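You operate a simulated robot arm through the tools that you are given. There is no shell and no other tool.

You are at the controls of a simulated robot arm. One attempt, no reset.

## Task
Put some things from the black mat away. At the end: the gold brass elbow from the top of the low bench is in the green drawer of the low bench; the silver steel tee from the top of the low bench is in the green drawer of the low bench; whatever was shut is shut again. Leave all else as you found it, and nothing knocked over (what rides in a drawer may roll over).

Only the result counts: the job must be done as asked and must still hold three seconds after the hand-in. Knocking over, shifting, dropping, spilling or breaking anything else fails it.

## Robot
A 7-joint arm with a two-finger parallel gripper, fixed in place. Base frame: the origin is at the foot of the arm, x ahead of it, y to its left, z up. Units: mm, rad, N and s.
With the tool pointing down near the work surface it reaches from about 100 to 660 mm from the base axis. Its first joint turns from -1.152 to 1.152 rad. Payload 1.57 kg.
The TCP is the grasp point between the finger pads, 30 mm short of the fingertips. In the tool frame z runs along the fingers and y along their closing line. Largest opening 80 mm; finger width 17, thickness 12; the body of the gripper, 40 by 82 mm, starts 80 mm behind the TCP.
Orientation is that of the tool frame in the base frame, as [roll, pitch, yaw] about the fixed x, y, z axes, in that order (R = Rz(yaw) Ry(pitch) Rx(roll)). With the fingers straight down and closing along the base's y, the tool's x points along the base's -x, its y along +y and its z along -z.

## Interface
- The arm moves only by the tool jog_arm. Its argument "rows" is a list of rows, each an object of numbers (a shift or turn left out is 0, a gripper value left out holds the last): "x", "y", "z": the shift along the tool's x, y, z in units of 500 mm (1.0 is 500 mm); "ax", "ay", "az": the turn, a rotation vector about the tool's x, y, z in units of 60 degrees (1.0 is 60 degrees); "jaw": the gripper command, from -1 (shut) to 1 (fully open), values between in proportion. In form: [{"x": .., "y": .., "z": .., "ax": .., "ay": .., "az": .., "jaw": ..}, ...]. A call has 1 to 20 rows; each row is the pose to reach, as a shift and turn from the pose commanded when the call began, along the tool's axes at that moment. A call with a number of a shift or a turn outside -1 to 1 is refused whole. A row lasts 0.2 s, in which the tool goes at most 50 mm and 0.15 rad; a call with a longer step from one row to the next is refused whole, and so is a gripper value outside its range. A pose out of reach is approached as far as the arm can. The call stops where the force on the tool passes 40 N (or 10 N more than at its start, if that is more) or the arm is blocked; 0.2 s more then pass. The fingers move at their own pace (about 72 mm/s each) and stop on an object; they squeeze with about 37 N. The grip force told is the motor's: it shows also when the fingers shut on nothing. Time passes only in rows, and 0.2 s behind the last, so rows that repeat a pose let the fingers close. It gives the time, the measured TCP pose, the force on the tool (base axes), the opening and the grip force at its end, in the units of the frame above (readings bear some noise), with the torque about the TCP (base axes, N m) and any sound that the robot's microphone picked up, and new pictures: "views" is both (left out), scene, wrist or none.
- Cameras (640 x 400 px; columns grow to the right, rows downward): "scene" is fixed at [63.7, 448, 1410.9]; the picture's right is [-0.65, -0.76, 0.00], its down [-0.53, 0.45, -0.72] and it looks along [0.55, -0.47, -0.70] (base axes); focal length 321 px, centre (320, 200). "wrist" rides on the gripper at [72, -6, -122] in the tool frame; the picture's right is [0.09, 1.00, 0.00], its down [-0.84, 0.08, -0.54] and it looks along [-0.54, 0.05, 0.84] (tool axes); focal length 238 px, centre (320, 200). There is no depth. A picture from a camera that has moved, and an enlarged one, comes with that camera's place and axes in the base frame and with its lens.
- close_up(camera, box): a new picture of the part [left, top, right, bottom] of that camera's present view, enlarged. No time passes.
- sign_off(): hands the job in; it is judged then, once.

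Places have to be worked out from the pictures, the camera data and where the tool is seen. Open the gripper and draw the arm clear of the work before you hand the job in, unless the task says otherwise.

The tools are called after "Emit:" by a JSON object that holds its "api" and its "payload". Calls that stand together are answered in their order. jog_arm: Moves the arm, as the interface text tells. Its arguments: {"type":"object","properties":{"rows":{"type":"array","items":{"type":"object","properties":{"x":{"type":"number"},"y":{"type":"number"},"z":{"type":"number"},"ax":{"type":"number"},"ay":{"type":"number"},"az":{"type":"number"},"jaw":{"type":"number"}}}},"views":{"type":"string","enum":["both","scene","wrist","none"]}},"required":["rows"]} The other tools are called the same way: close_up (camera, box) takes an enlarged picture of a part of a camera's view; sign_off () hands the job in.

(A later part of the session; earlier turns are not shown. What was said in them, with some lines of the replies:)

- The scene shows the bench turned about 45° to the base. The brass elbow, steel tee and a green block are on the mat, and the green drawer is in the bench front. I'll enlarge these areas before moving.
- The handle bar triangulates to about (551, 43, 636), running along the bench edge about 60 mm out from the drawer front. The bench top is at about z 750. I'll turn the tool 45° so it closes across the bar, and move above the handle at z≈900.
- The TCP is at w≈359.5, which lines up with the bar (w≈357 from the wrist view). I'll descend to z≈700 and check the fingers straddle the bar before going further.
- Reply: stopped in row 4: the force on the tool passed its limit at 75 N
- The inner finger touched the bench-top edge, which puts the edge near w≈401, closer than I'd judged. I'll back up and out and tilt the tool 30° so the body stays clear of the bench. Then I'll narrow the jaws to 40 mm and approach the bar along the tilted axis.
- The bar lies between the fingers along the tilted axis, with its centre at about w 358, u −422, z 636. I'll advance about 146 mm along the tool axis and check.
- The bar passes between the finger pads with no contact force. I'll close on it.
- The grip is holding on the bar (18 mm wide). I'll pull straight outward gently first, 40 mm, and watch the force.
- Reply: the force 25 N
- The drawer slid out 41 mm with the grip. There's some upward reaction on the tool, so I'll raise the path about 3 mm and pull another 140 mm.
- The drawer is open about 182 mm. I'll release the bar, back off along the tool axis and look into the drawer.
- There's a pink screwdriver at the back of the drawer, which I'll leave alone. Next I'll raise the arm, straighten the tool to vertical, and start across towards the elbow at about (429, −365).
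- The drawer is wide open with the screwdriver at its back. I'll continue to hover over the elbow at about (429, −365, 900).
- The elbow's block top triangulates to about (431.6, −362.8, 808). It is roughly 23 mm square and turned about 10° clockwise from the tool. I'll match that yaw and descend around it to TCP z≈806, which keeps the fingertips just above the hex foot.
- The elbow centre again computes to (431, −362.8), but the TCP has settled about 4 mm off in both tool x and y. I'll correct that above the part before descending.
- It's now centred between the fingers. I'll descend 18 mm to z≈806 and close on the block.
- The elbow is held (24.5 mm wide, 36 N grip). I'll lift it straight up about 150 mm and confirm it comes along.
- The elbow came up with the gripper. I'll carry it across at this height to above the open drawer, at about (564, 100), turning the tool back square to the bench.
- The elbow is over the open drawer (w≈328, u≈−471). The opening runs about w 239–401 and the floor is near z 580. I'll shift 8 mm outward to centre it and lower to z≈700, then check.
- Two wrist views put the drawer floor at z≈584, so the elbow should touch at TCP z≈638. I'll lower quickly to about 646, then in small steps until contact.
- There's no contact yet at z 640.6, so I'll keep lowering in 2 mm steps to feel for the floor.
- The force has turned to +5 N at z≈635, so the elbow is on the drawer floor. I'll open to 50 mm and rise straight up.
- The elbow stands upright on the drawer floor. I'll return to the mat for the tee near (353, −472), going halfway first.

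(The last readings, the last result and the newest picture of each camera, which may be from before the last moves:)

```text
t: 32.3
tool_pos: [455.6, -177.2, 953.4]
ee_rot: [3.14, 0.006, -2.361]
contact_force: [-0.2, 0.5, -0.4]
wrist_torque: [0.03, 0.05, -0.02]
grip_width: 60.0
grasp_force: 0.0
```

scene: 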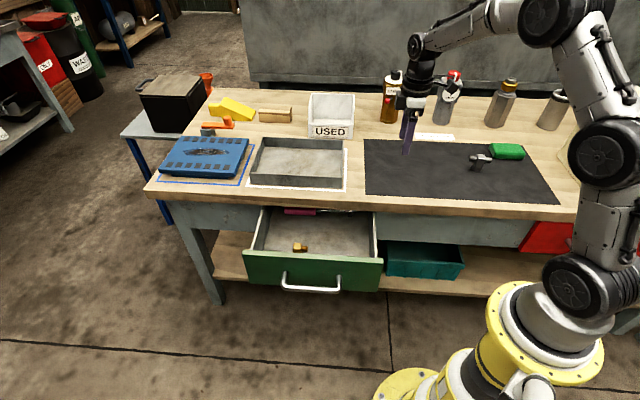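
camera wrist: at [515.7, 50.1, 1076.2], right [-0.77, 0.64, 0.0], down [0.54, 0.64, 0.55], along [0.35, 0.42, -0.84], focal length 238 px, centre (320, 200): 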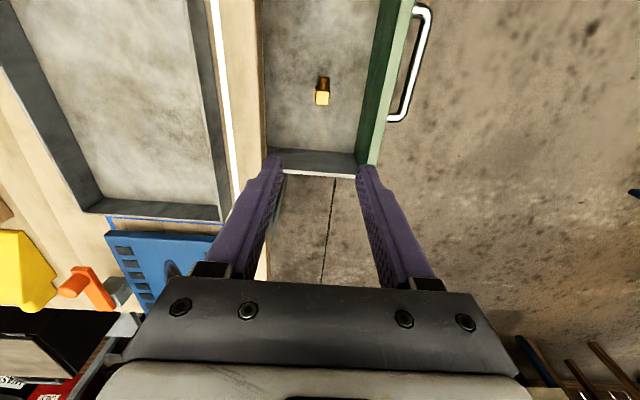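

I'll continue to hover over the tee at about (353, −472, 900).

Emit:
{"api": "jog_arm", "payload": {"rows": [{"x": 0.0792, "y": -0.0376, "z": 0.015}, {"x": 0.1584, "y": -0.0751, "z": 0.03}, {"x": 0.2376, "y": -0.1127, "z": 0.045}, {"x": 0.3168, "y": -0.1503, "z": 0.06}, {"x": 0.396, "y": -0.1879, "z": 0.075}, {"x": 0.4752, "y": -0.2254, "z": 0.09}, {"x": 0.5544, "y": -0.263, "z": 0.106}, {"x": 0.5544, "y": -0.263, "z": 0.106}], "views": "both"}}

Emit:
{"api": "close_up", "payload": {"camera": "wrist", "box": [220, 50, 420, 175]}}

Emit:
{"api": "close_up", "payload": {"camera": "scene", "box": [430, 120, 530, 182]}}

```text
t: 34.1
tool_pos: [354.0, -470.2, 898.0]
ee_rot: [3.141, 0.007, -2.36]
contact_force: [0.7, 0.0, -0.2]
wrist_torque: [-0.01, 0.0, 0.0]
grip_width: 59.9
grasp_force: 0.0
camera wrist: at [307.9, -525.3, 1020.4], right [-0.77, 0.64, 0.0], down [0.54, 0.64, 0.55], along [0.35, 0.42, -0.84], focal length 238 px, centre (320, 200)
```

scene: 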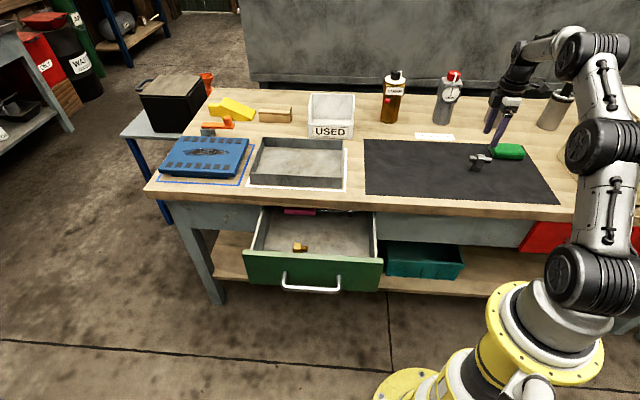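
wrist: 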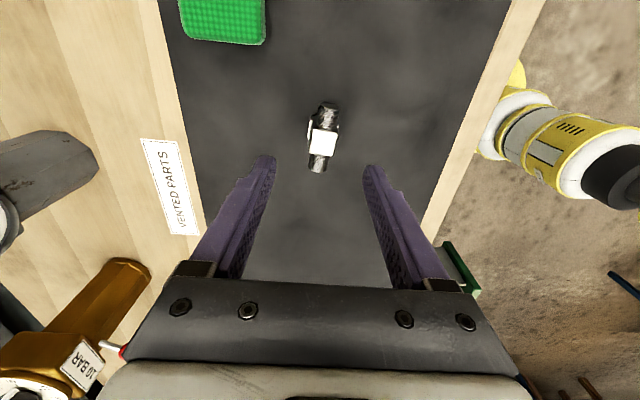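

```text
3.20 times, centred on (320, 112) of wrist
camera zoom: at [307.9, -525.3, 1020.4], right [-0.77, 0.64, 0.0], down [0.54, 0.64, 0.55], along [0.35, 0.42, -0.84], focal length 763 px, centre (320, 480)
```

zoom: 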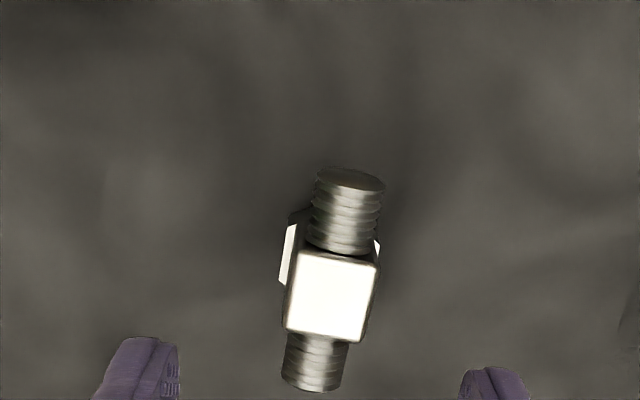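

```text
6.40 times, centred on (480, 151) of scene
camera zoom: at [63.7, 447.9, 1410.9], right [-0.65, -0.76, 0.0], down [-0.53, 0.45, -0.72], along [0.55, -0.47, -0.7], focal length 2054 px, centre (-704, 514)
```

zoom: 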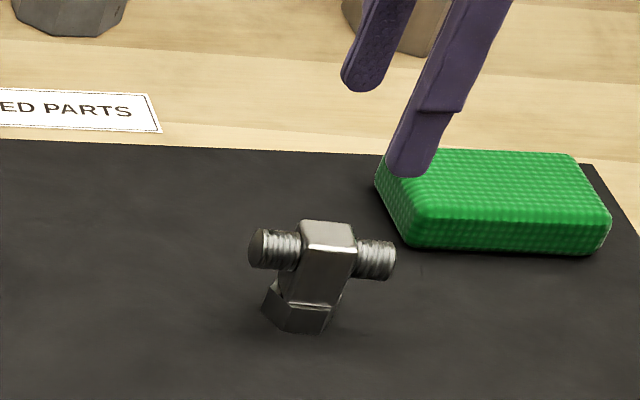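

The tee's top centre is at about (354.2, −465.8, 808), and its axis is turned about 5° clockwise from the tool. I'll align the yaw and position and lower to z≈830, then check centring.

Emit:
{"api": "jog_arm", "payload": {"rows": [{"x": -0.0065, "y": 0.006, "z": 0.02, "az": 0.089}, {"x": -0.0065, "y": 0.006, "z": 0.06, "az": 0.089}, {"x": -0.0065, "y": 0.006, "z": 0.1, "az": 0.089}, {"x": -0.0065, "y": 0.006, "z": 0.136, "az": 0.089}, {"x": -0.0065, "y": 0.006, "z": 0.136, "az": 0.089}], "views": "wrist"}}

Emit:
{"api": "close_up", "payload": {"camera": "wrist", "box": [220, 85, 420, 210]}}

Emit:
{"api": "close_up", "payload": {"camera": "scene", "box": [430, 120, 530, 182]}}

```text
t: 35.3
tool_pos: [351.6, -463.7, 831.3]
ee_rot: [3.14, 0.005, -2.453]
contact_force: [-0.5, -0.4, 0.1]
wrist_torque: [0.0, -0.03, -0.01]
grip_width: 59.9
grasp_force: 0.1
camera wrist: at [301.3, -514.2, 951.7], right [-0.7, 0.71, 0.0], down [0.6, 0.59, 0.55], along [0.39, 0.38, -0.84], focal length 238 px, centre (320, 200)
```

wrist: 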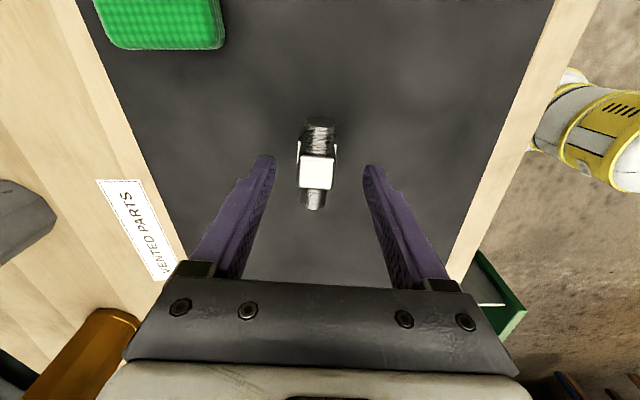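

```text
3.20 times, centred on (320, 148) of wrist
camera zoom: at [301.3, -514.2, 951.7], right [-0.7, 0.71, 0.0], down [0.6, 0.59, 0.55], along [0.39, 0.38, -0.84], focal length 763 px, centre (320, 368)
```

zoom: 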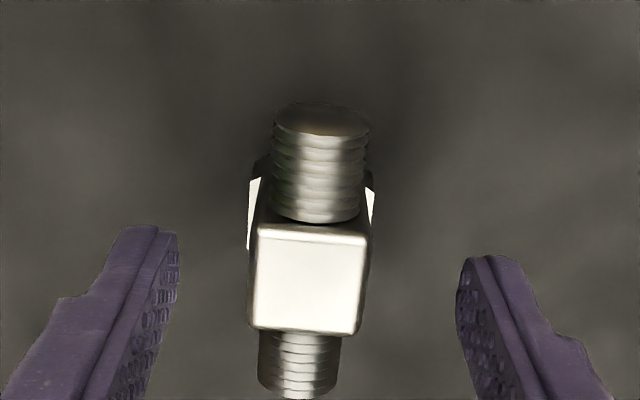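

```text
6.40 times, centred on (480, 151) of scene
camera zoom: at [63.7, 448.0, 1410.9], right [-0.65, -0.76, 0.0], down [-0.53, 0.45, -0.72], along [0.55, -0.47, -0.7], focal length 2054 px, centre (-704, 514)
```

zoom: 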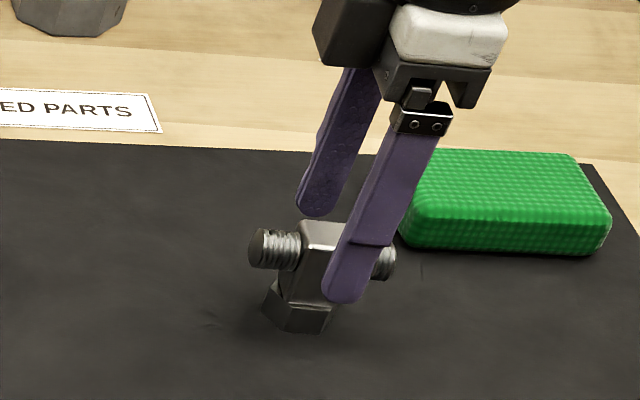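

The tee is about 3.4 mm toward tool −y and otherwise aligned. I'll shift that much, descend to z≈806, and close on it.

Emit:
{"api": "jog_arm", "payload": {"rows": [{"y": -0.0068}, {"y": -0.0068, "z": 0.01}, {"y": -0.0068, "z": 0.03}, {"y": -0.0068, "z": 0.05}, {"y": -0.0068, "z": 0.05}], "views": "wrist"}}

Emit:
{"api": "close_up", "payload": {"camera": "wrist", "box": [220, 105, 420, 230]}}

```text
t: 36.5
tool_pos: [355.0, -467.3, 804.7]
ee_rot: [3.14, 0.005, -2.453]
contact_force: [0.4, 0.2, 0.6]
wrist_torque: [0.01, 0.04, -0.01]
grip_width: 59.8
grasp_force: 0.0
camera wrist: at [304.2, -516.3, 925.3], right [-0.7, 0.71, 0.0], down [0.6, 0.59, 0.55], along [0.39, 0.38, -0.84], focal length 238 px, centre (320, 200)
```

wrist: 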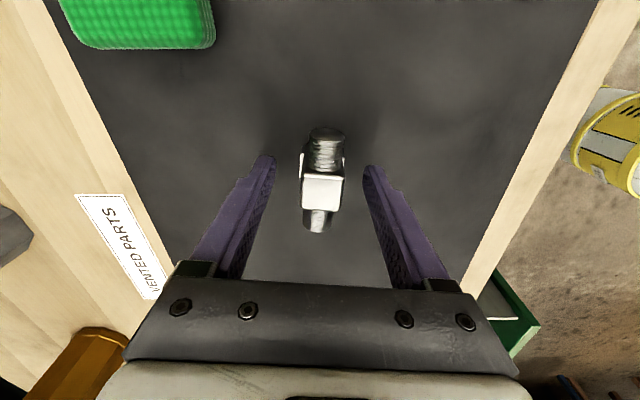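

```text
3.20 times, centred on (320, 168) of wrist
camera zoom: at [304.2, -516.3, 925.3], right [-0.7, 0.71, 0.0], down [0.6, 0.59, 0.55], along [0.39, 0.38, -0.84], focal length 763 px, centre (320, 304)
```

zoom: 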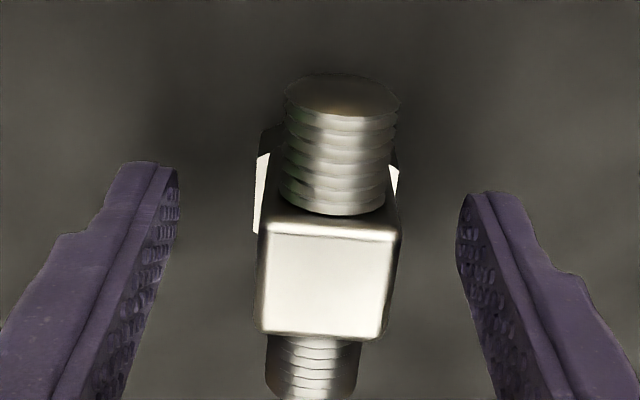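

The tee is within 2 mm of centre. I'll nudge 1.9 mm in y and 1 mm up, then close and lift 150 mm.

Emit:
{"api": "jog_arm", "payload": {"rows": [{"x": -0.002, "y": 0.0038, "z": -0.002}, {"x": -0.002, "y": 0.0038, "z": -0.002}, {"x": -0.002, "y": 0.0038, "z": -0.002, "jaw": -1}, {"x": -0.002, "y": 0.0038, "z": -0.002, "jaw": -1}, {"x": -0.002, "y": 0.0038, "z": -0.002, "jaw": -1}, {"x": -0.002, "y": 0.0038, "z": -0.002, "jaw": -1}], "views": "wrist"}}

```text
t: 37.9
tool_pos: [354.4, -465.5, 806.2]
ee_rot: [-3.141, 0.005, -2.452]
contact_force: [0.9, -0.1, 0.5]
wrist_torque: [-0.05, -0.03, 0.0]
grip_width: 24.8
grasp_force: 36.7
camera wrist: at [303.7, -515.0, 926.7], right [-0.7, 0.71, 0.0], down [0.6, 0.59, 0.55], along [0.39, 0.38, -0.84], focal length 238 px, centre (320, 200)
```

wrist: 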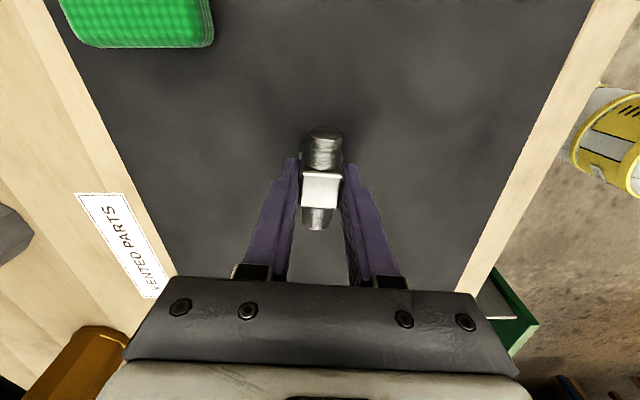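

The tee is gripped (24.8 mm, 36.7 N). I'll lift it straight up about 155 mm.

Emit:
{"api": "jog_arm", "payload": {"rows": [{"z": -0.02}, {"z": -0.08}, {"z": -0.16}, {"z": -0.24}, {"z": -0.31}], "views": "both"}}

```text
t: 39.1
tool_pos: [352.3, -465.2, 962.0]
ee_rot: [3.138, 0.004, -2.452]
contact_force: [-0.6, -0.5, -1.3]
wrist_torque: [-0.04, 0.02, 0.0]
grip_width: 24.7
grasp_force: 36.1
camera wrist: at [302.3, -515.9, 1081.9], right [-0.7, 0.71, 0.0], down [0.6, 0.59, 0.55], along [0.39, 0.39, -0.84], focal length 238 px, centre (320, 200)
```

scene: 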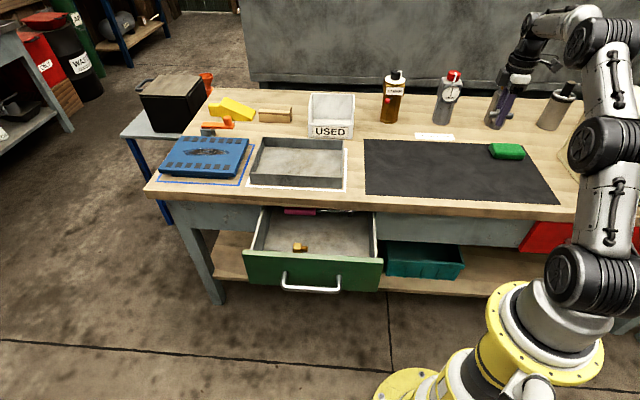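
wrist: 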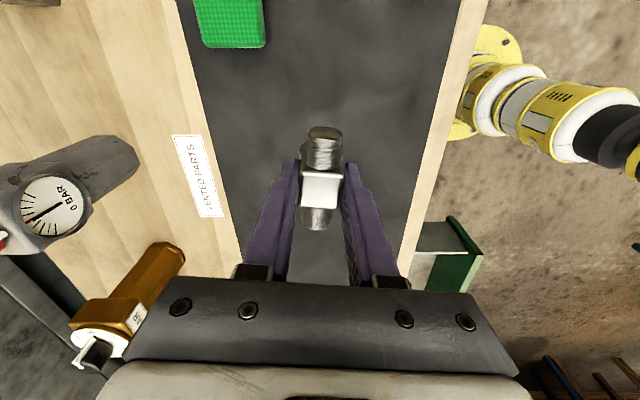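

The tee is up and held. I'll carry it to above the right half of the drawer (w≈320, u≈−350, about (474, 21)), squaring the yaw on the way.

Emit:
{"api": "jog_arm", "payload": {"rows": [{"x": -0.0672, "y": 0.0497, "az": -0.0074}, {"x": -0.1344, "y": 0.0994, "az": -0.0148}, {"x": -0.2016, "y": 0.149, "az": -0.0221}, {"x": -0.2687, "y": 0.1987, "az": -0.0295}, {"x": -0.3359, "y": 0.2484, "az": -0.0369}, {"x": -0.4031, "y": 0.2981, "az": -0.0443}, {"x": -0.4703, "y": 0.3478, "az": -0.0516}, {"x": -0.5375, "y": 0.3975, "az": -0.059}, {"x": -0.6047, "y": 0.4472, "az": -0.0664}, {"x": -0.6718, "y": 0.4968, "az": -0.0738}, {"x": -0.739, "y": 0.5465, "az": -0.0811}, {"x": -0.8062, "y": 0.5962, "az": -0.0885}, {"x": -0.8062, "y": 0.5962, "az": -0.0885}], "views": "both"}}

Emit:
{"api": "close_up", "payload": {"camera": "wrist", "box": [160, 0, 480, 200]}}

```text
t: 41.9
tool_pos: [476.3, 26.3, 965.5]
ee_rot: [3.139, 0.003, -2.359]
contact_force: [-0.4, -0.5, -1.2]
wrist_torque: [0.06, 0.04, 0.02]
grip_width: 24.7
grasp_force: 36.1
camera wrist: at [431.0, -27.3, 1086.8], right [-0.77, 0.64, 0.0], down [0.54, 0.64, 0.55], along [0.35, 0.42, -0.84], focal length 238 px, centre (320, 200)
```

scene: 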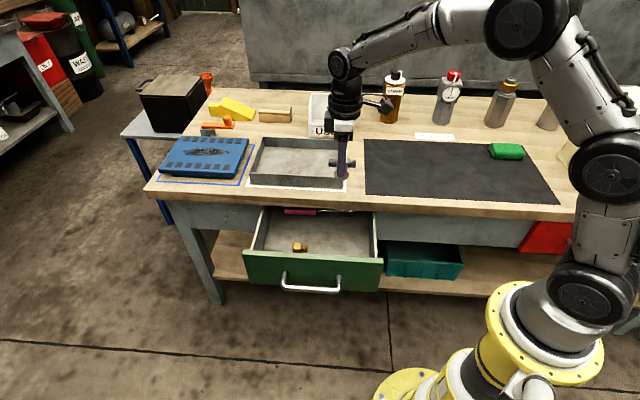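
wrist: 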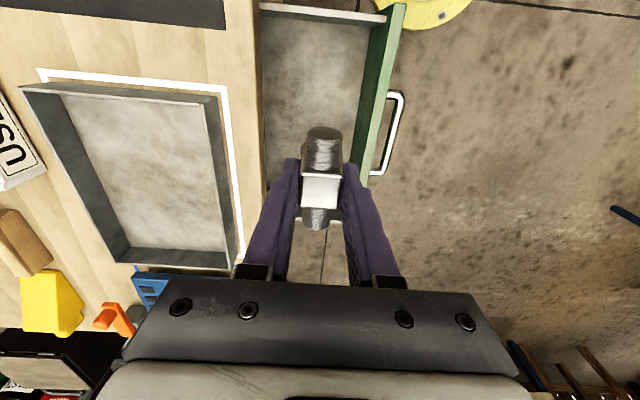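

```text
2.00 times, centred on (320, 100) of wrist
camera zoom: at [431.0, -27.3, 1086.8], right [-0.77, 0.64, 0.0], down [0.54, 0.64, 0.55], along [0.35, 0.42, -0.84], focal length 477 px, centre (320, 400)
```

zoom: 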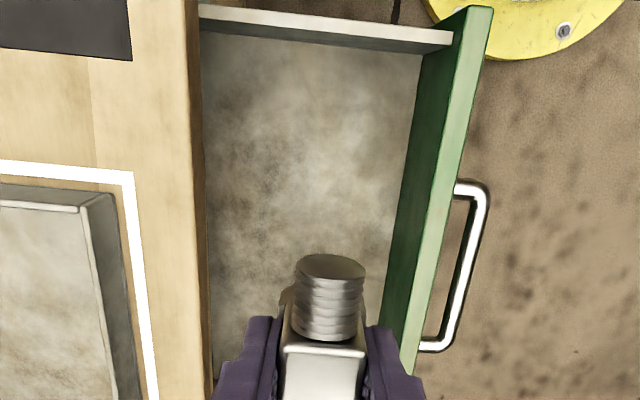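

The tee is over the drawer at w≈318, u≈−355, well clear of the elbow at u≈−475. I'll lower to z≈648.

Emit:
{"api": "jog_arm", "payload": {"rows": [{"x": 0.008, "z": 0.06}, {"x": 0.016, "z": 0.14}, {"x": 0.016, "z": 0.22}, {"x": 0.016, "z": 0.3}, {"x": 0.016, "z": 0.38}, {"x": 0.016, "z": 0.46}, {"x": 0.016, "z": 0.53}, {"x": 0.016, "z": 0.58}, {"x": 0.016, "z": 0.61}, {"x": 0.016, "z": 0.635}, {"x": 0.016, "z": 0.635}], "views": "both"}}

Emit:
{"api": "close_up", "payload": {"camera": "scene", "box": [230, 190, 390, 290]}}

```text
t: 44.3
tool_pos: [471.4, 15.5, 644.8]
ee_rot: [-3.14, 0.006, -2.359]
contact_force: [-0.4, 0.7, -2.1]
wrist_torque: [-0.01, -0.01, -0.01]
grip_width: 24.9
grasp_force: 36.2
camera wrist: at [424.6, -38.2, 765.5], right [-0.77, 0.64, 0.0], down [0.54, 0.64, 0.55], along [0.35, 0.42, -0.84], focal length 238 px, centre (320, 200)
```

scene: 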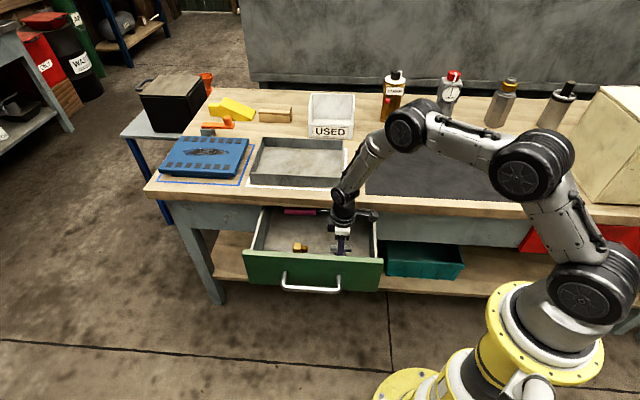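
wrist: 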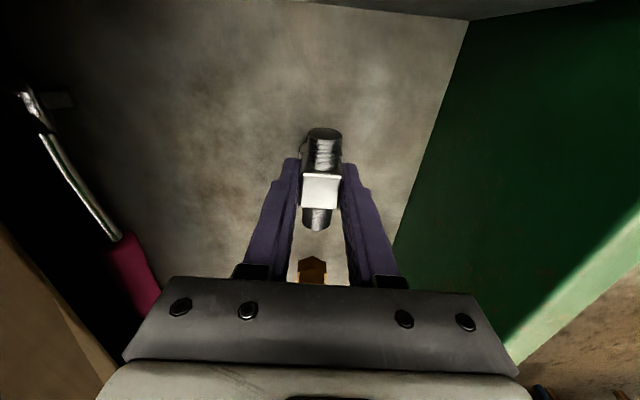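

```text
4.00 times, centred on (310, 240) of scene
camera zoom: at [63.7, 448.0, 1410.9], right [-0.65, -0.76, 0.0], down [-0.53, 0.45, -0.72], along [0.55, -0.47, -0.7], focal length 1284 px, centre (360, 40)
```

zoom: 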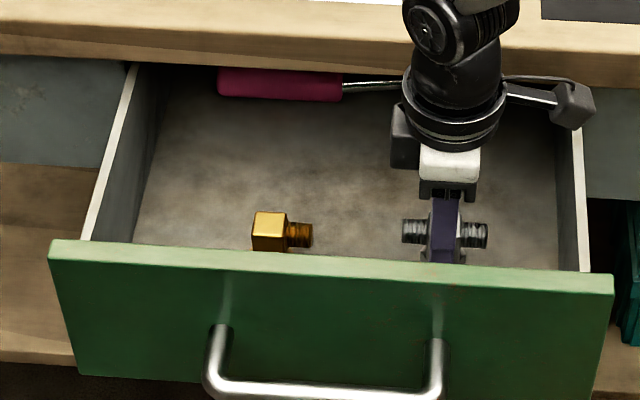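

Everything is clear and the tee sits just above the drawer floor. I'll step down the last ~9 mm until contact.

Emit:
{"api": "jog_arm", "payload": {"rows": [{"z": 0.006}, {"z": 0.011}, {"z": 0.015}, {"z": 0.018}, {"z": 0.018}], "views": "none"}}

```text
t: 45.5
tool_pos: [470.8, 16.4, 636.7]
ee_rot: [3.141, 0.004, -2.359]
contact_force: [0.3, 0.8, -1.5]
wrist_torque: [0.0, -0.01, -0.02]
grip_width: 24.9
grasp_force: 36.4
```

There's no contact yet at 636.7, so I'll go a few more small steps.

Emit:
{"api": "jog_arm", "payload": {"rows": [{"z": 0.003}, {"z": 0.006}, {"z": 0.006}], "views": "none"}}

```text
t: 46.3
tool_pos: [470.8, 17.0, 635.3]
ee_rot: [-3.141, 0.004, -2.358]
contact_force: [-7.6, -5.0, 21.7]
wrist_torque: [-0.31, 0.46, -0.03]
grip_width: 24.7
grasp_force: 36.6
```

The force has risen to about 22 N, so the tee is on the floor. I'll open to 50 mm and rise straight up to z≈950.

Emit:
{"api": "jog_arm", "payload": {"rows": [{"z": -0.002, "jaw": 0.25}, {"z": -0.002, "jaw": 0.25}, {"z": -0.02}, {"z": -0.08}, {"z": -0.16}, {"z": -0.24}, {"z": -0.32}, {"z": -0.4}, {"z": -0.48}, {"z": -0.56}, {"z": -0.63}], "views": "both"}}

Emit:
{"api": "close_up", "payload": {"camera": "scene", "box": [230, 190, 390, 290]}}

```text
t: 48.7
tool_pos: [468.3, 18.1, 949.7]
ee_rot: [3.14, 0.005, -2.36]
contact_force: [0.1, -0.5, 1.1]
wrist_torque: [0.03, 0.02, -0.02]
grip_width: 50.1
grasp_force: 0.1
camera wrist: at [422.8, -36.3, 1070.3], right [-0.77, 0.64, 0.0], down [0.54, 0.64, 0.55], along [0.35, 0.42, -0.84], focal length 238 px, centre (320, 200)
```

scene: 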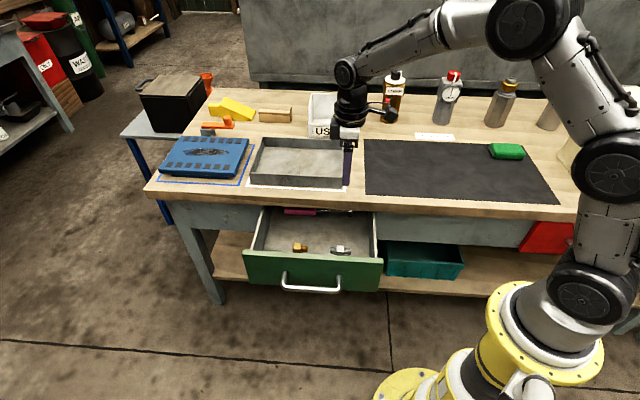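
wrist: 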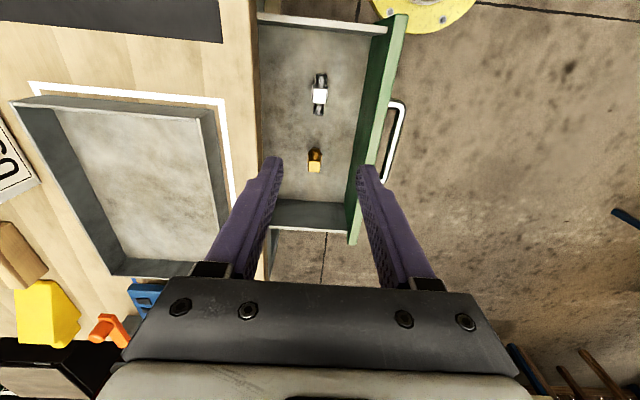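

```text
4.00 times, centred on (310, 240) of scene
camera zoom: at [63.6, 448.0, 1410.9], right [-0.65, -0.76, 0.0], down [-0.53, 0.45, -0.72], along [0.55, -0.47, -0.7], focal length 1284 px, centre (360, 40)
```

zoom: 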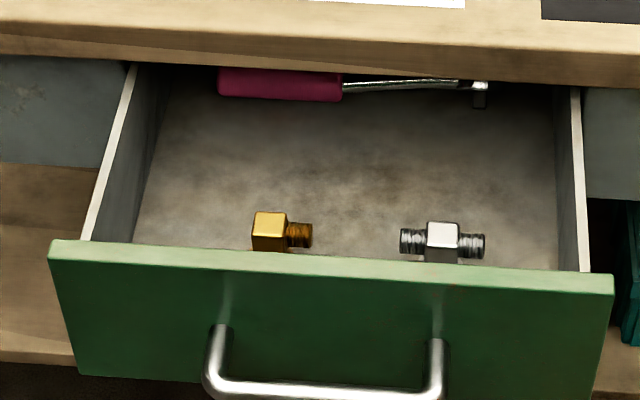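

Both fittings stand upright in the drawer. Now I'll go to the earlier tilted pre-grasp pose outside the handle (343, 253, 836) with the jaws at 40 mm.

Emit:
{"api": "jog_arm", "payload": {"rows": [{"x": -0.0217, "y": 0.0728, "ax": 0.0731, "jaw": 0.0}, {"x": -0.0434, "y": 0.1457, "ax": 0.1463}, {"x": -0.0651, "y": 0.2185, "ax": 0.2194}, {"x": -0.0869, "y": 0.2913, "ax": 0.2926}, {"x": -0.1086, "y": 0.3641, "ax": 0.3657}, {"x": -0.1303, "y": 0.437, "ax": 0.4389}, {"x": -0.152, "y": 0.5098, "ax": 0.512}, {"x": -0.152, "y": 0.5098, "z": 0.076, "ax": 0.512}, {"x": -0.152, "y": 0.5098, "z": 0.152, "ax": 0.512}, {"x": -0.152, "y": 0.5098, "z": 0.228, "ax": 0.512}, {"x": -0.152, "y": 0.5098, "z": 0.228, "ax": 0.512}], "views": "both"}}

```text
t: 51.1
tool_pos: [345.1, 250.2, 836.9]
ee_rot: [-2.606, 0.004, -2.36]
contact_force: [-0.4, -0.8, -0.3]
wrist_torque: [0.04, 0.0, -0.02]
grip_width: 39.9
grasp_force: 0.1
camera wrist: at [253.8, 240.3, 942.6], right [-0.67, 0.55, -0.51], down [0.35, 0.83, 0.43], along [0.66, 0.11, -0.75], focal length 238 px, centre (320, 200)
```

scene: 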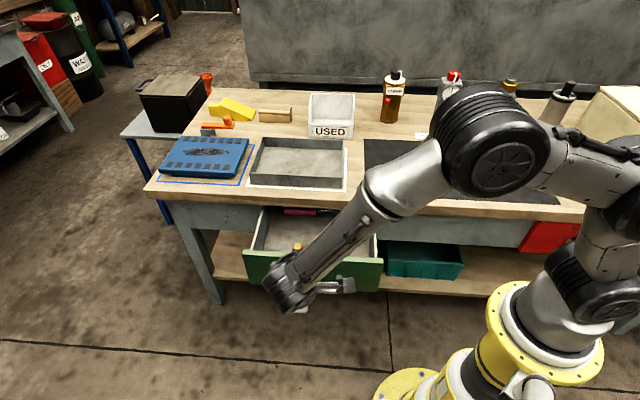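
wrist: 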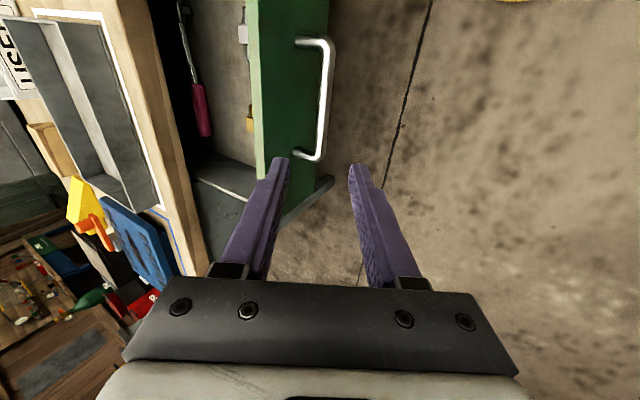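

The handle bar appears slightly to tool +y compared with the last withdrawal. I'll advance 226 mm along the tool axis with a 7 mm y correction to straddle the bar.

Emit:
{"api": "jog_arm", "payload": {"rows": [{"y": 0.014, "z": 0.03}, {"y": 0.014, "z": 0.1}, {"y": 0.014, "z": 0.17}, {"y": 0.014, "z": 0.24}, {"y": 0.014, "z": 0.31}, {"y": 0.014, "z": 0.38}, {"y": 0.014, "z": 0.45}, {"y": 0.014, "z": 0.45}], "views": "both"}}

```text
t: 52.9
tool_pos: [420.1, 173.0, 633.9]
ee_rot: [-2.606, 0.004, -2.36]
contact_force: [0.4, -1.0, -0.2]
wrist_torque: [0.02, 0.03, -0.01]
grip_width: 39.9
grasp_force: 0.1
camera wrist: at [330.4, 164.7, 741.8], right [-0.67, 0.54, -0.51], down [0.35, 0.83, 0.43], along [0.66, 0.11, -0.75], focal length 238 px, centre (320, 200)
```

scene: 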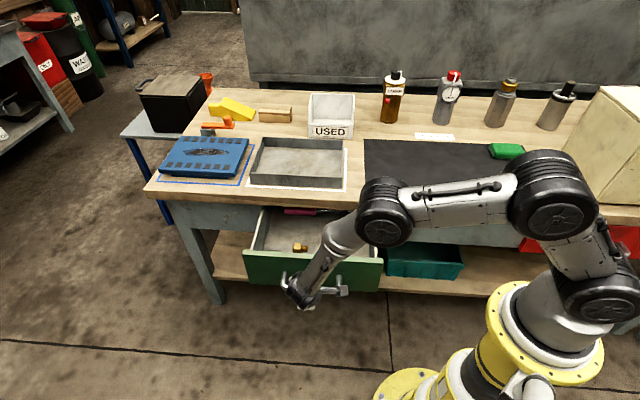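
wrist: 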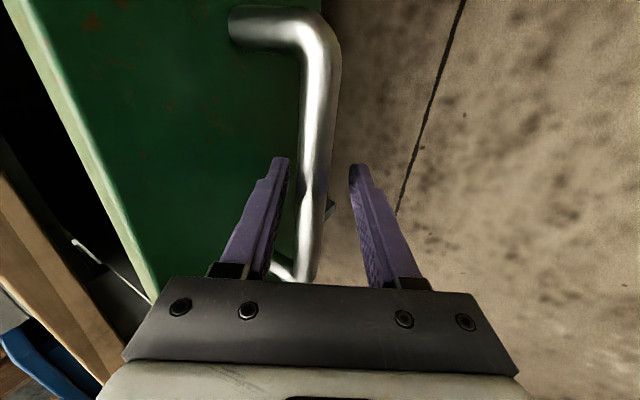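

The bar is between the pads, slightly toward the inner finger. I'll nudge 3 mm that way and close.

Emit:
{"api": "jog_arm", "payload": {"rows": [{"y": -0.006, "z": -0.004}, {"y": -0.006, "z": -0.004}, {"y": -0.006, "z": -0.004, "jaw": -1}, {"y": -0.006, "z": -0.004, "jaw": -1}, {"y": -0.006, "z": -0.004, "jaw": -1}, {"y": -0.006, "z": -0.004, "jaw": -1}], "views": "wrist"}}

```text
t: 54.3
tool_pos: [422.2, 171.0, 638.5]
ee_rot: [-2.607, 0.002, -2.359]
contact_force: [0.9, -3.5, 6.6]
wrist_torque: [-0.52, 0.45, 0.16]
grip_width: 17.9
grasp_force: 32.7
camera wrist: at [331.5, 162.5, 746.4], right [-0.67, 0.54, -0.51], down [0.35, 0.83, 0.43], along [0.66, 0.11, -0.75], focal length 238 px, centre (320, 200)
```

wrist: 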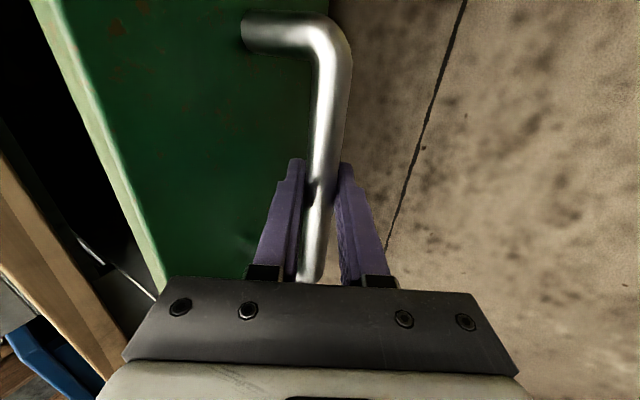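

The bar is held again. I'll push the drawer in smoothly about 168 mm, leaving the last bit for a slow finish.

Emit:
{"api": "jog_arm", "payload": {"rows": [{"y": -0.0086, "z": 0.0051}, {"y": -0.0207, "z": 0.0122}, {"y": -0.0379, "z": 0.0224}, {"y": -0.0602, "z": 0.0357}, {"y": -0.0861, "z": 0.051}, {"y": -0.1119, "z": 0.0662}, {"y": -0.1377, "z": 0.0815}, {"y": -0.1635, "z": 0.0968}, {"y": -0.1893, "z": 0.1121}, {"y": -0.2151, "z": 0.1274}, {"y": -0.2375, "z": 0.1406}, {"y": -0.2582, "z": 0.1529}, {"y": -0.2754, "z": 0.163}, {"y": -0.2891, "z": 0.1712}], "views": "both"}}

```text
t: 57.3
tool_pos: [541.1, 52.2, 641.2]
ee_rot: [-2.609, 0.005, -2.358]
contact_force: [6.1, 9.8, -26.6]
wrist_torque: [-0.06, -0.09, 0.35]
grip_width: 17.8
grasp_force: 32.8
camera wrist: at [450.8, 43.0, 746.8], right [-0.67, 0.54, -0.51], down [0.35, 0.83, 0.43], along [0.66, 0.11, -0.75], focal length 238 px, centre (320, 200)
```

scene: 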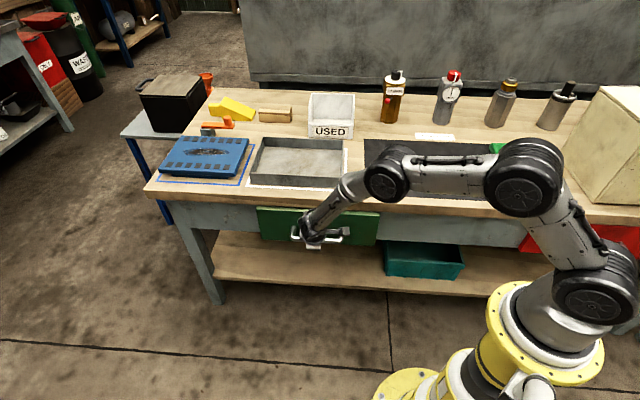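
wrist: 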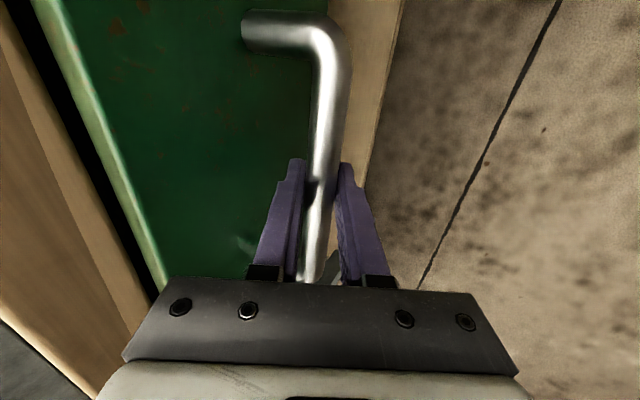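

The drawer is nearly home, with about 13 mm left, and the tool is riding a little high (−27 N). I'll lower the command 3 mm and push in slowly to the stop.

Emit:
{"api": "jog_arm", "payload": {"rows": [{"y": 0.0031, "z": 0.0052}, {"y": -0.0038, "z": 0.0093}, {"y": -0.0107, "z": 0.0134}, {"y": -0.0158, "z": 0.0164}, {"y": -0.0193, "z": 0.0184}, {"y": -0.0227, "z": 0.0205}, {"y": -0.0262, "z": 0.0225}], "views": "both"}}

Emit:
{"api": "close_up", "payload": {"camera": "scene", "box": [240, 180, 400, 280]}}

```text
t: 58.9
tool_pos: [552.9, 42.6, 637.5]
ee_rot: [-2.609, 0.007, -2.357]
contact_force: [-22.4, 15.5, 14.1]
wrist_torque: [-0.12, 0.02, 0.19]
grip_width: 17.9
grasp_force: 32.7
camera wrist: at [462.5, 32.6, 744.3], right [-0.67, 0.54, -0.51], down [0.35, 0.83, 0.43], along [0.66, 0.11, -0.75], focal length 238 px, centre (320, 200)
```

scene: 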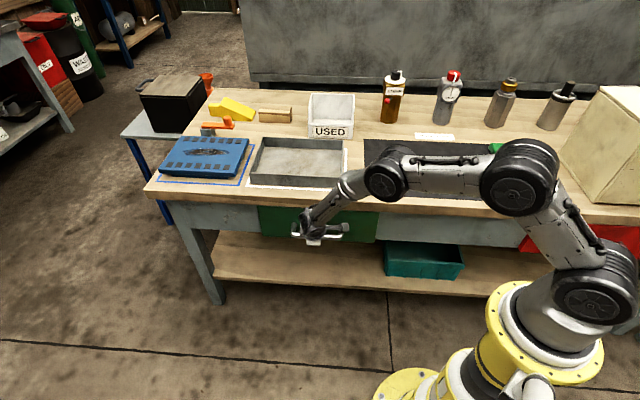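
wrist: 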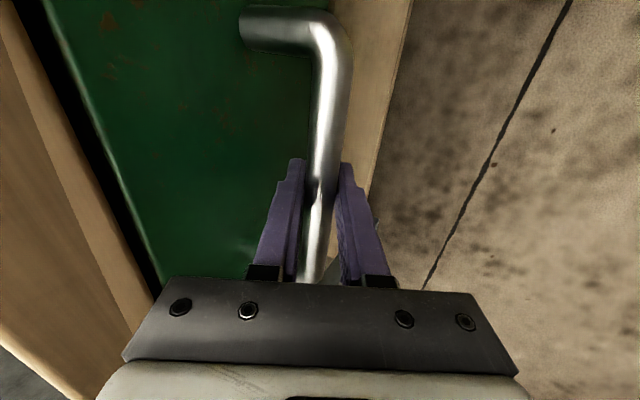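

```text
4.00 times, centred on (320, 230) of scene
camera zoom: at [63.0, 448.2, 1410.8], right [-0.65, -0.76, 0.0], down [-0.53, 0.45, -0.72], along [0.55, -0.47, -0.7], focal length 1284 px, centre (320, 80)
```

zoom: 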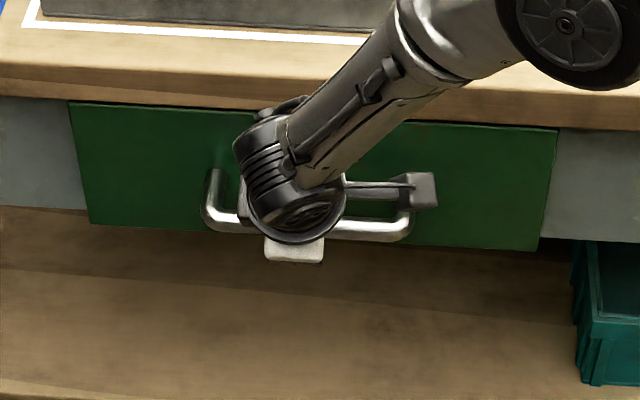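

The drawer is at its stop: 27 N of inward resistance, and the front matches its original closed outline. I'll ease the push by 3 mm, open the jaws, and withdraw along the tool axis.

Emit:
{"api": "jog_arm", "payload": {"rows": [{"y": 0.0045, "z": -0.0027}, {"y": 0.0045, "z": -0.0027, "jaw": 0.0}, {"y": 0.0045, "z": -0.0027, "jaw": 0.0}, {"y": 0.0045, "z": -0.0027, "jaw": 0.0}], "views": "wrist"}}

```text
t: 59.9
tool_pos: [552.2, 42.3, 637.6]
ee_rot: [-2.607, 0.005, -2.361]
contact_force: [-0.1, 0.9, -0.8]
wrist_torque: [0.02, 0.02, 0.01]
grip_width: 39.6
grasp_force: 0.1
camera wrist: at [461.9, 32.6, 744.9], right [-0.67, 0.54, -0.51], down [0.35, 0.83, 0.43], along [0.66, 0.11, -0.75], focal length 238 px, centre (320, 200)
```

wrist: 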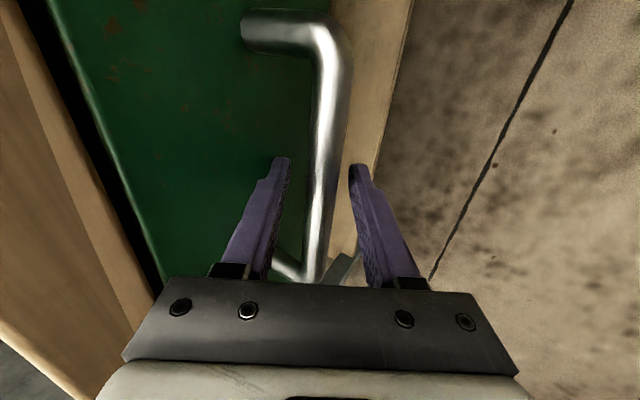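

The jaws are open and nothing is loaded. I'll withdraw along the tool axis with a 2 mm shift away from the bar, then lift clear.

Emit:
{"api": "jog_arm", "payload": {"rows": [{"y": 0.005, "z": -0.01}, {"y": 0.005, "z": -0.06}, {"y": 0.005, "z": -0.13}, {"y": 0.005, "z": -0.21}, {"y": 0.005, "z": -0.29}, {"y": 0.005, "z": -0.37}, {"y": 0.005, "z": -0.45}, {"y": 0.005, "z": -0.53}, {"y": 0.005, "z": -0.6}], "views": "both"}}

Emit:
{"api": "close_up", "payload": {"camera": "scene", "box": [240, 180, 400, 280]}}

```text
t: 61.9
tool_pos: [441.9, 150.2, 895.4]
ee_rot: [-2.607, 0.003, -2.359]
contact_force: [-0.6, 0.8, -0.1]
wrist_torque: [0.0, 0.03, 0.0]
grip_width: 40.1
grasp_force: 0.1
camera wrist: at [352.5, 142.2, 1002.6], right [-0.67, 0.54, -0.51], down [0.35, 0.83, 0.43], along [0.66, 0.11, -0.75], focal length 238 px, centre (320, 200)
```

scene: 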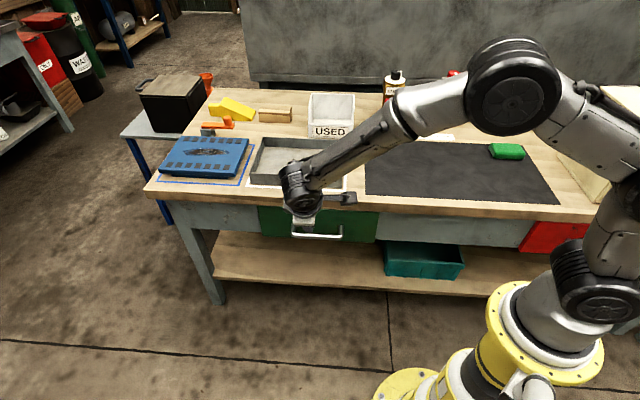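
wrist: 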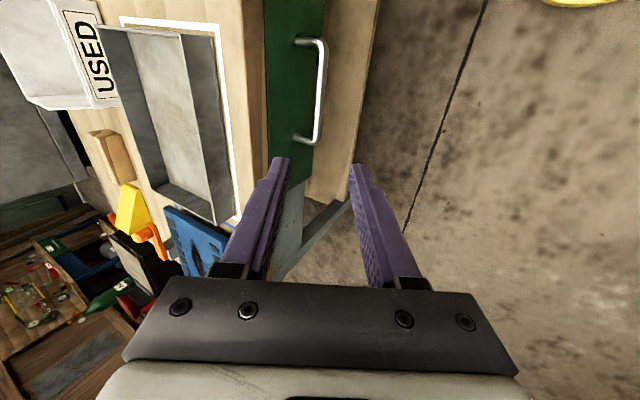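

```text
4.00 times, centred on (320, 230) of scene
camera zoom: at [63.7, 448.0, 1410.9], right [-0.65, -0.76, 0.0], down [-0.53, 0.45, -0.72], along [0.55, -0.47, -0.7], focal length 1284 px, centre (320, 80)
```

zoom: 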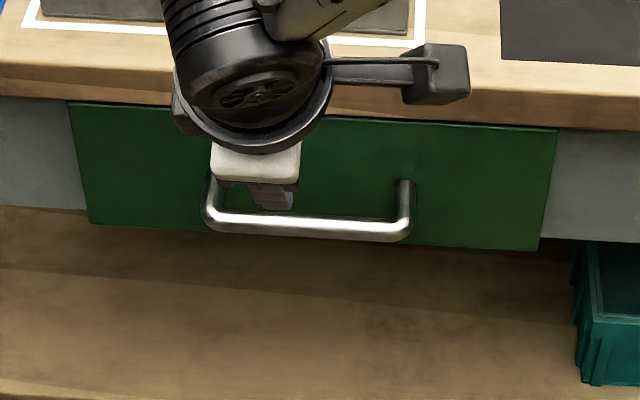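

The drawer front and handle match the initial closed picture exactly. I'll raise the arm to about z 1075, straighten the tool and open the gripper for a final check.

Emit:
{"api": "jog_arm", "payload": {"rows": [{"y": -0.0367, "z": -0.062, "jaw": 1}, {"y": -0.0734, "z": -0.1239, "ax": -0.1}, {"y": -0.11, "z": -0.1859, "ax": -0.2}, {"y": -0.1467, "z": -0.2478, "ax": -0.3}, {"y": -0.1834, "z": -0.3098, "ax": -0.4}, {"y": -0.1834, "z": -0.3098, "ax": -0.51}, {"y": -0.1834, "z": -0.3098, "ax": -0.51}], "views": "both"}}

Emit:
{"api": "close_up", "payload": {"camera": "scene", "box": [240, 180, 400, 280]}}

Emit:
{"api": "close_up", "payload": {"camera": "scene", "box": [120, 50, 600, 350]}}

```text
t: 63.5
tool_pos: [440.4, 151.8, 1074.0]
ee_rot: [3.141, 0.005, -2.359]
contact_force: [-1.1, 0.2, 0.3]
wrist_torque: [0.01, -0.01, -0.01]
grip_width: 79.7
grasp_force: 0.0
camera wrist: at [394.6, 97.5, 1194.6], right [-0.77, 0.64, 0.0], down [0.54, 0.64, 0.55], along [0.35, 0.42, -0.84], focal length 238 px, centre (320, 200)
```

scene: 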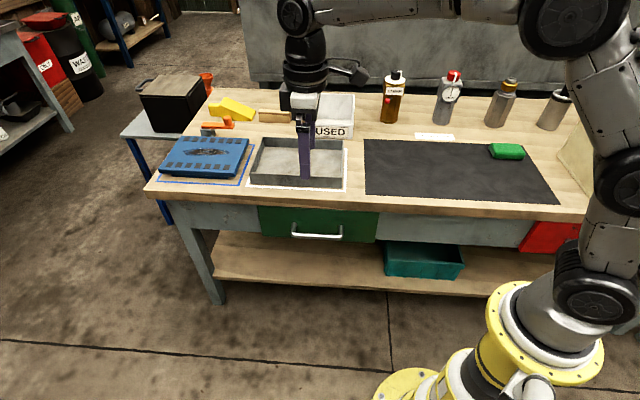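
wrist: 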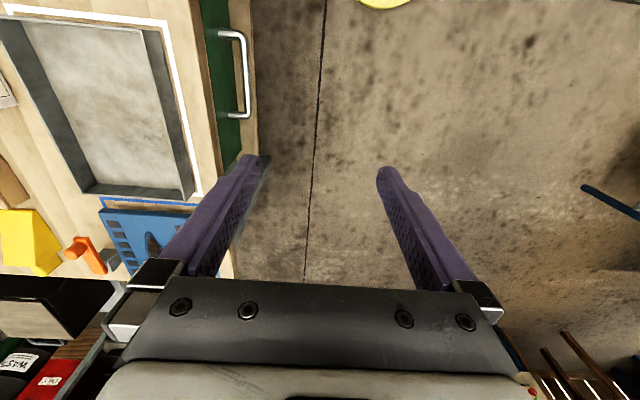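

```text
4.00 times, centred on (320, 230) of scene
camera zoom: at [63.7, 448.0, 1410.9], right [-0.65, -0.76, 0.0], down [-0.53, 0.45, -0.72], along [0.55, -0.47, -0.7], focal length 1284 px, centre (320, 80)
```

zoom: 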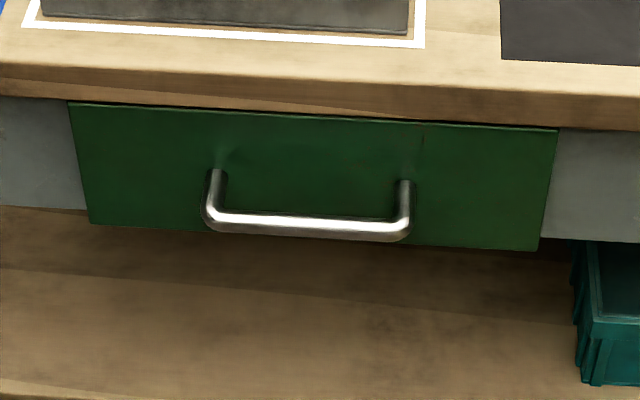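

```text
1.33 times, centred on (360, 200) of scene
camera zoom: at [63.7, 448.0, 1410.9], right [-0.65, -0.76, 0.0], down [-0.53, 0.45, -0.72], along [0.55, -0.47, -0.7], focal length 428 px, centre (267, 200)
```

zoom: 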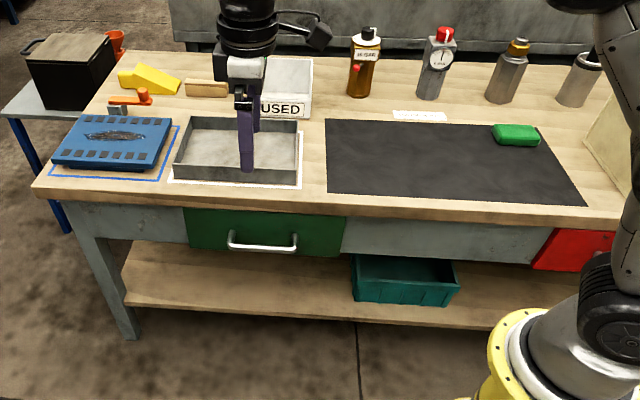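

The green drawer is fully shut and its outline is identical to the start. The mat now holds only the green block, and everything else is where it was. The arm is clear with the gripper open, so I'll hand in.

Emit:
{"api": "sign_off", "payload": {}}

```text
The job is handed in.
```

The brass elbow and the steel tee are both in the green drawer, standing upright, and the drawer is shut again. I signed the job off, but no verdict has come back.

- **Drawer:** after closing, the front and handle match the starting picture.
- **Everything else:** nothing else looks moved or knocked over. The green block is still on the mat, and the screwdriver in the drawer was not touched.
- **One bump:** on the first approach to the handle, a finger hit the front edge of the bench top at about 75 N. The arm stopped and I backed off. Nothing looks shifted or damaged in the later pictures.

The arm finished raised clear of the bench with the gripper open.
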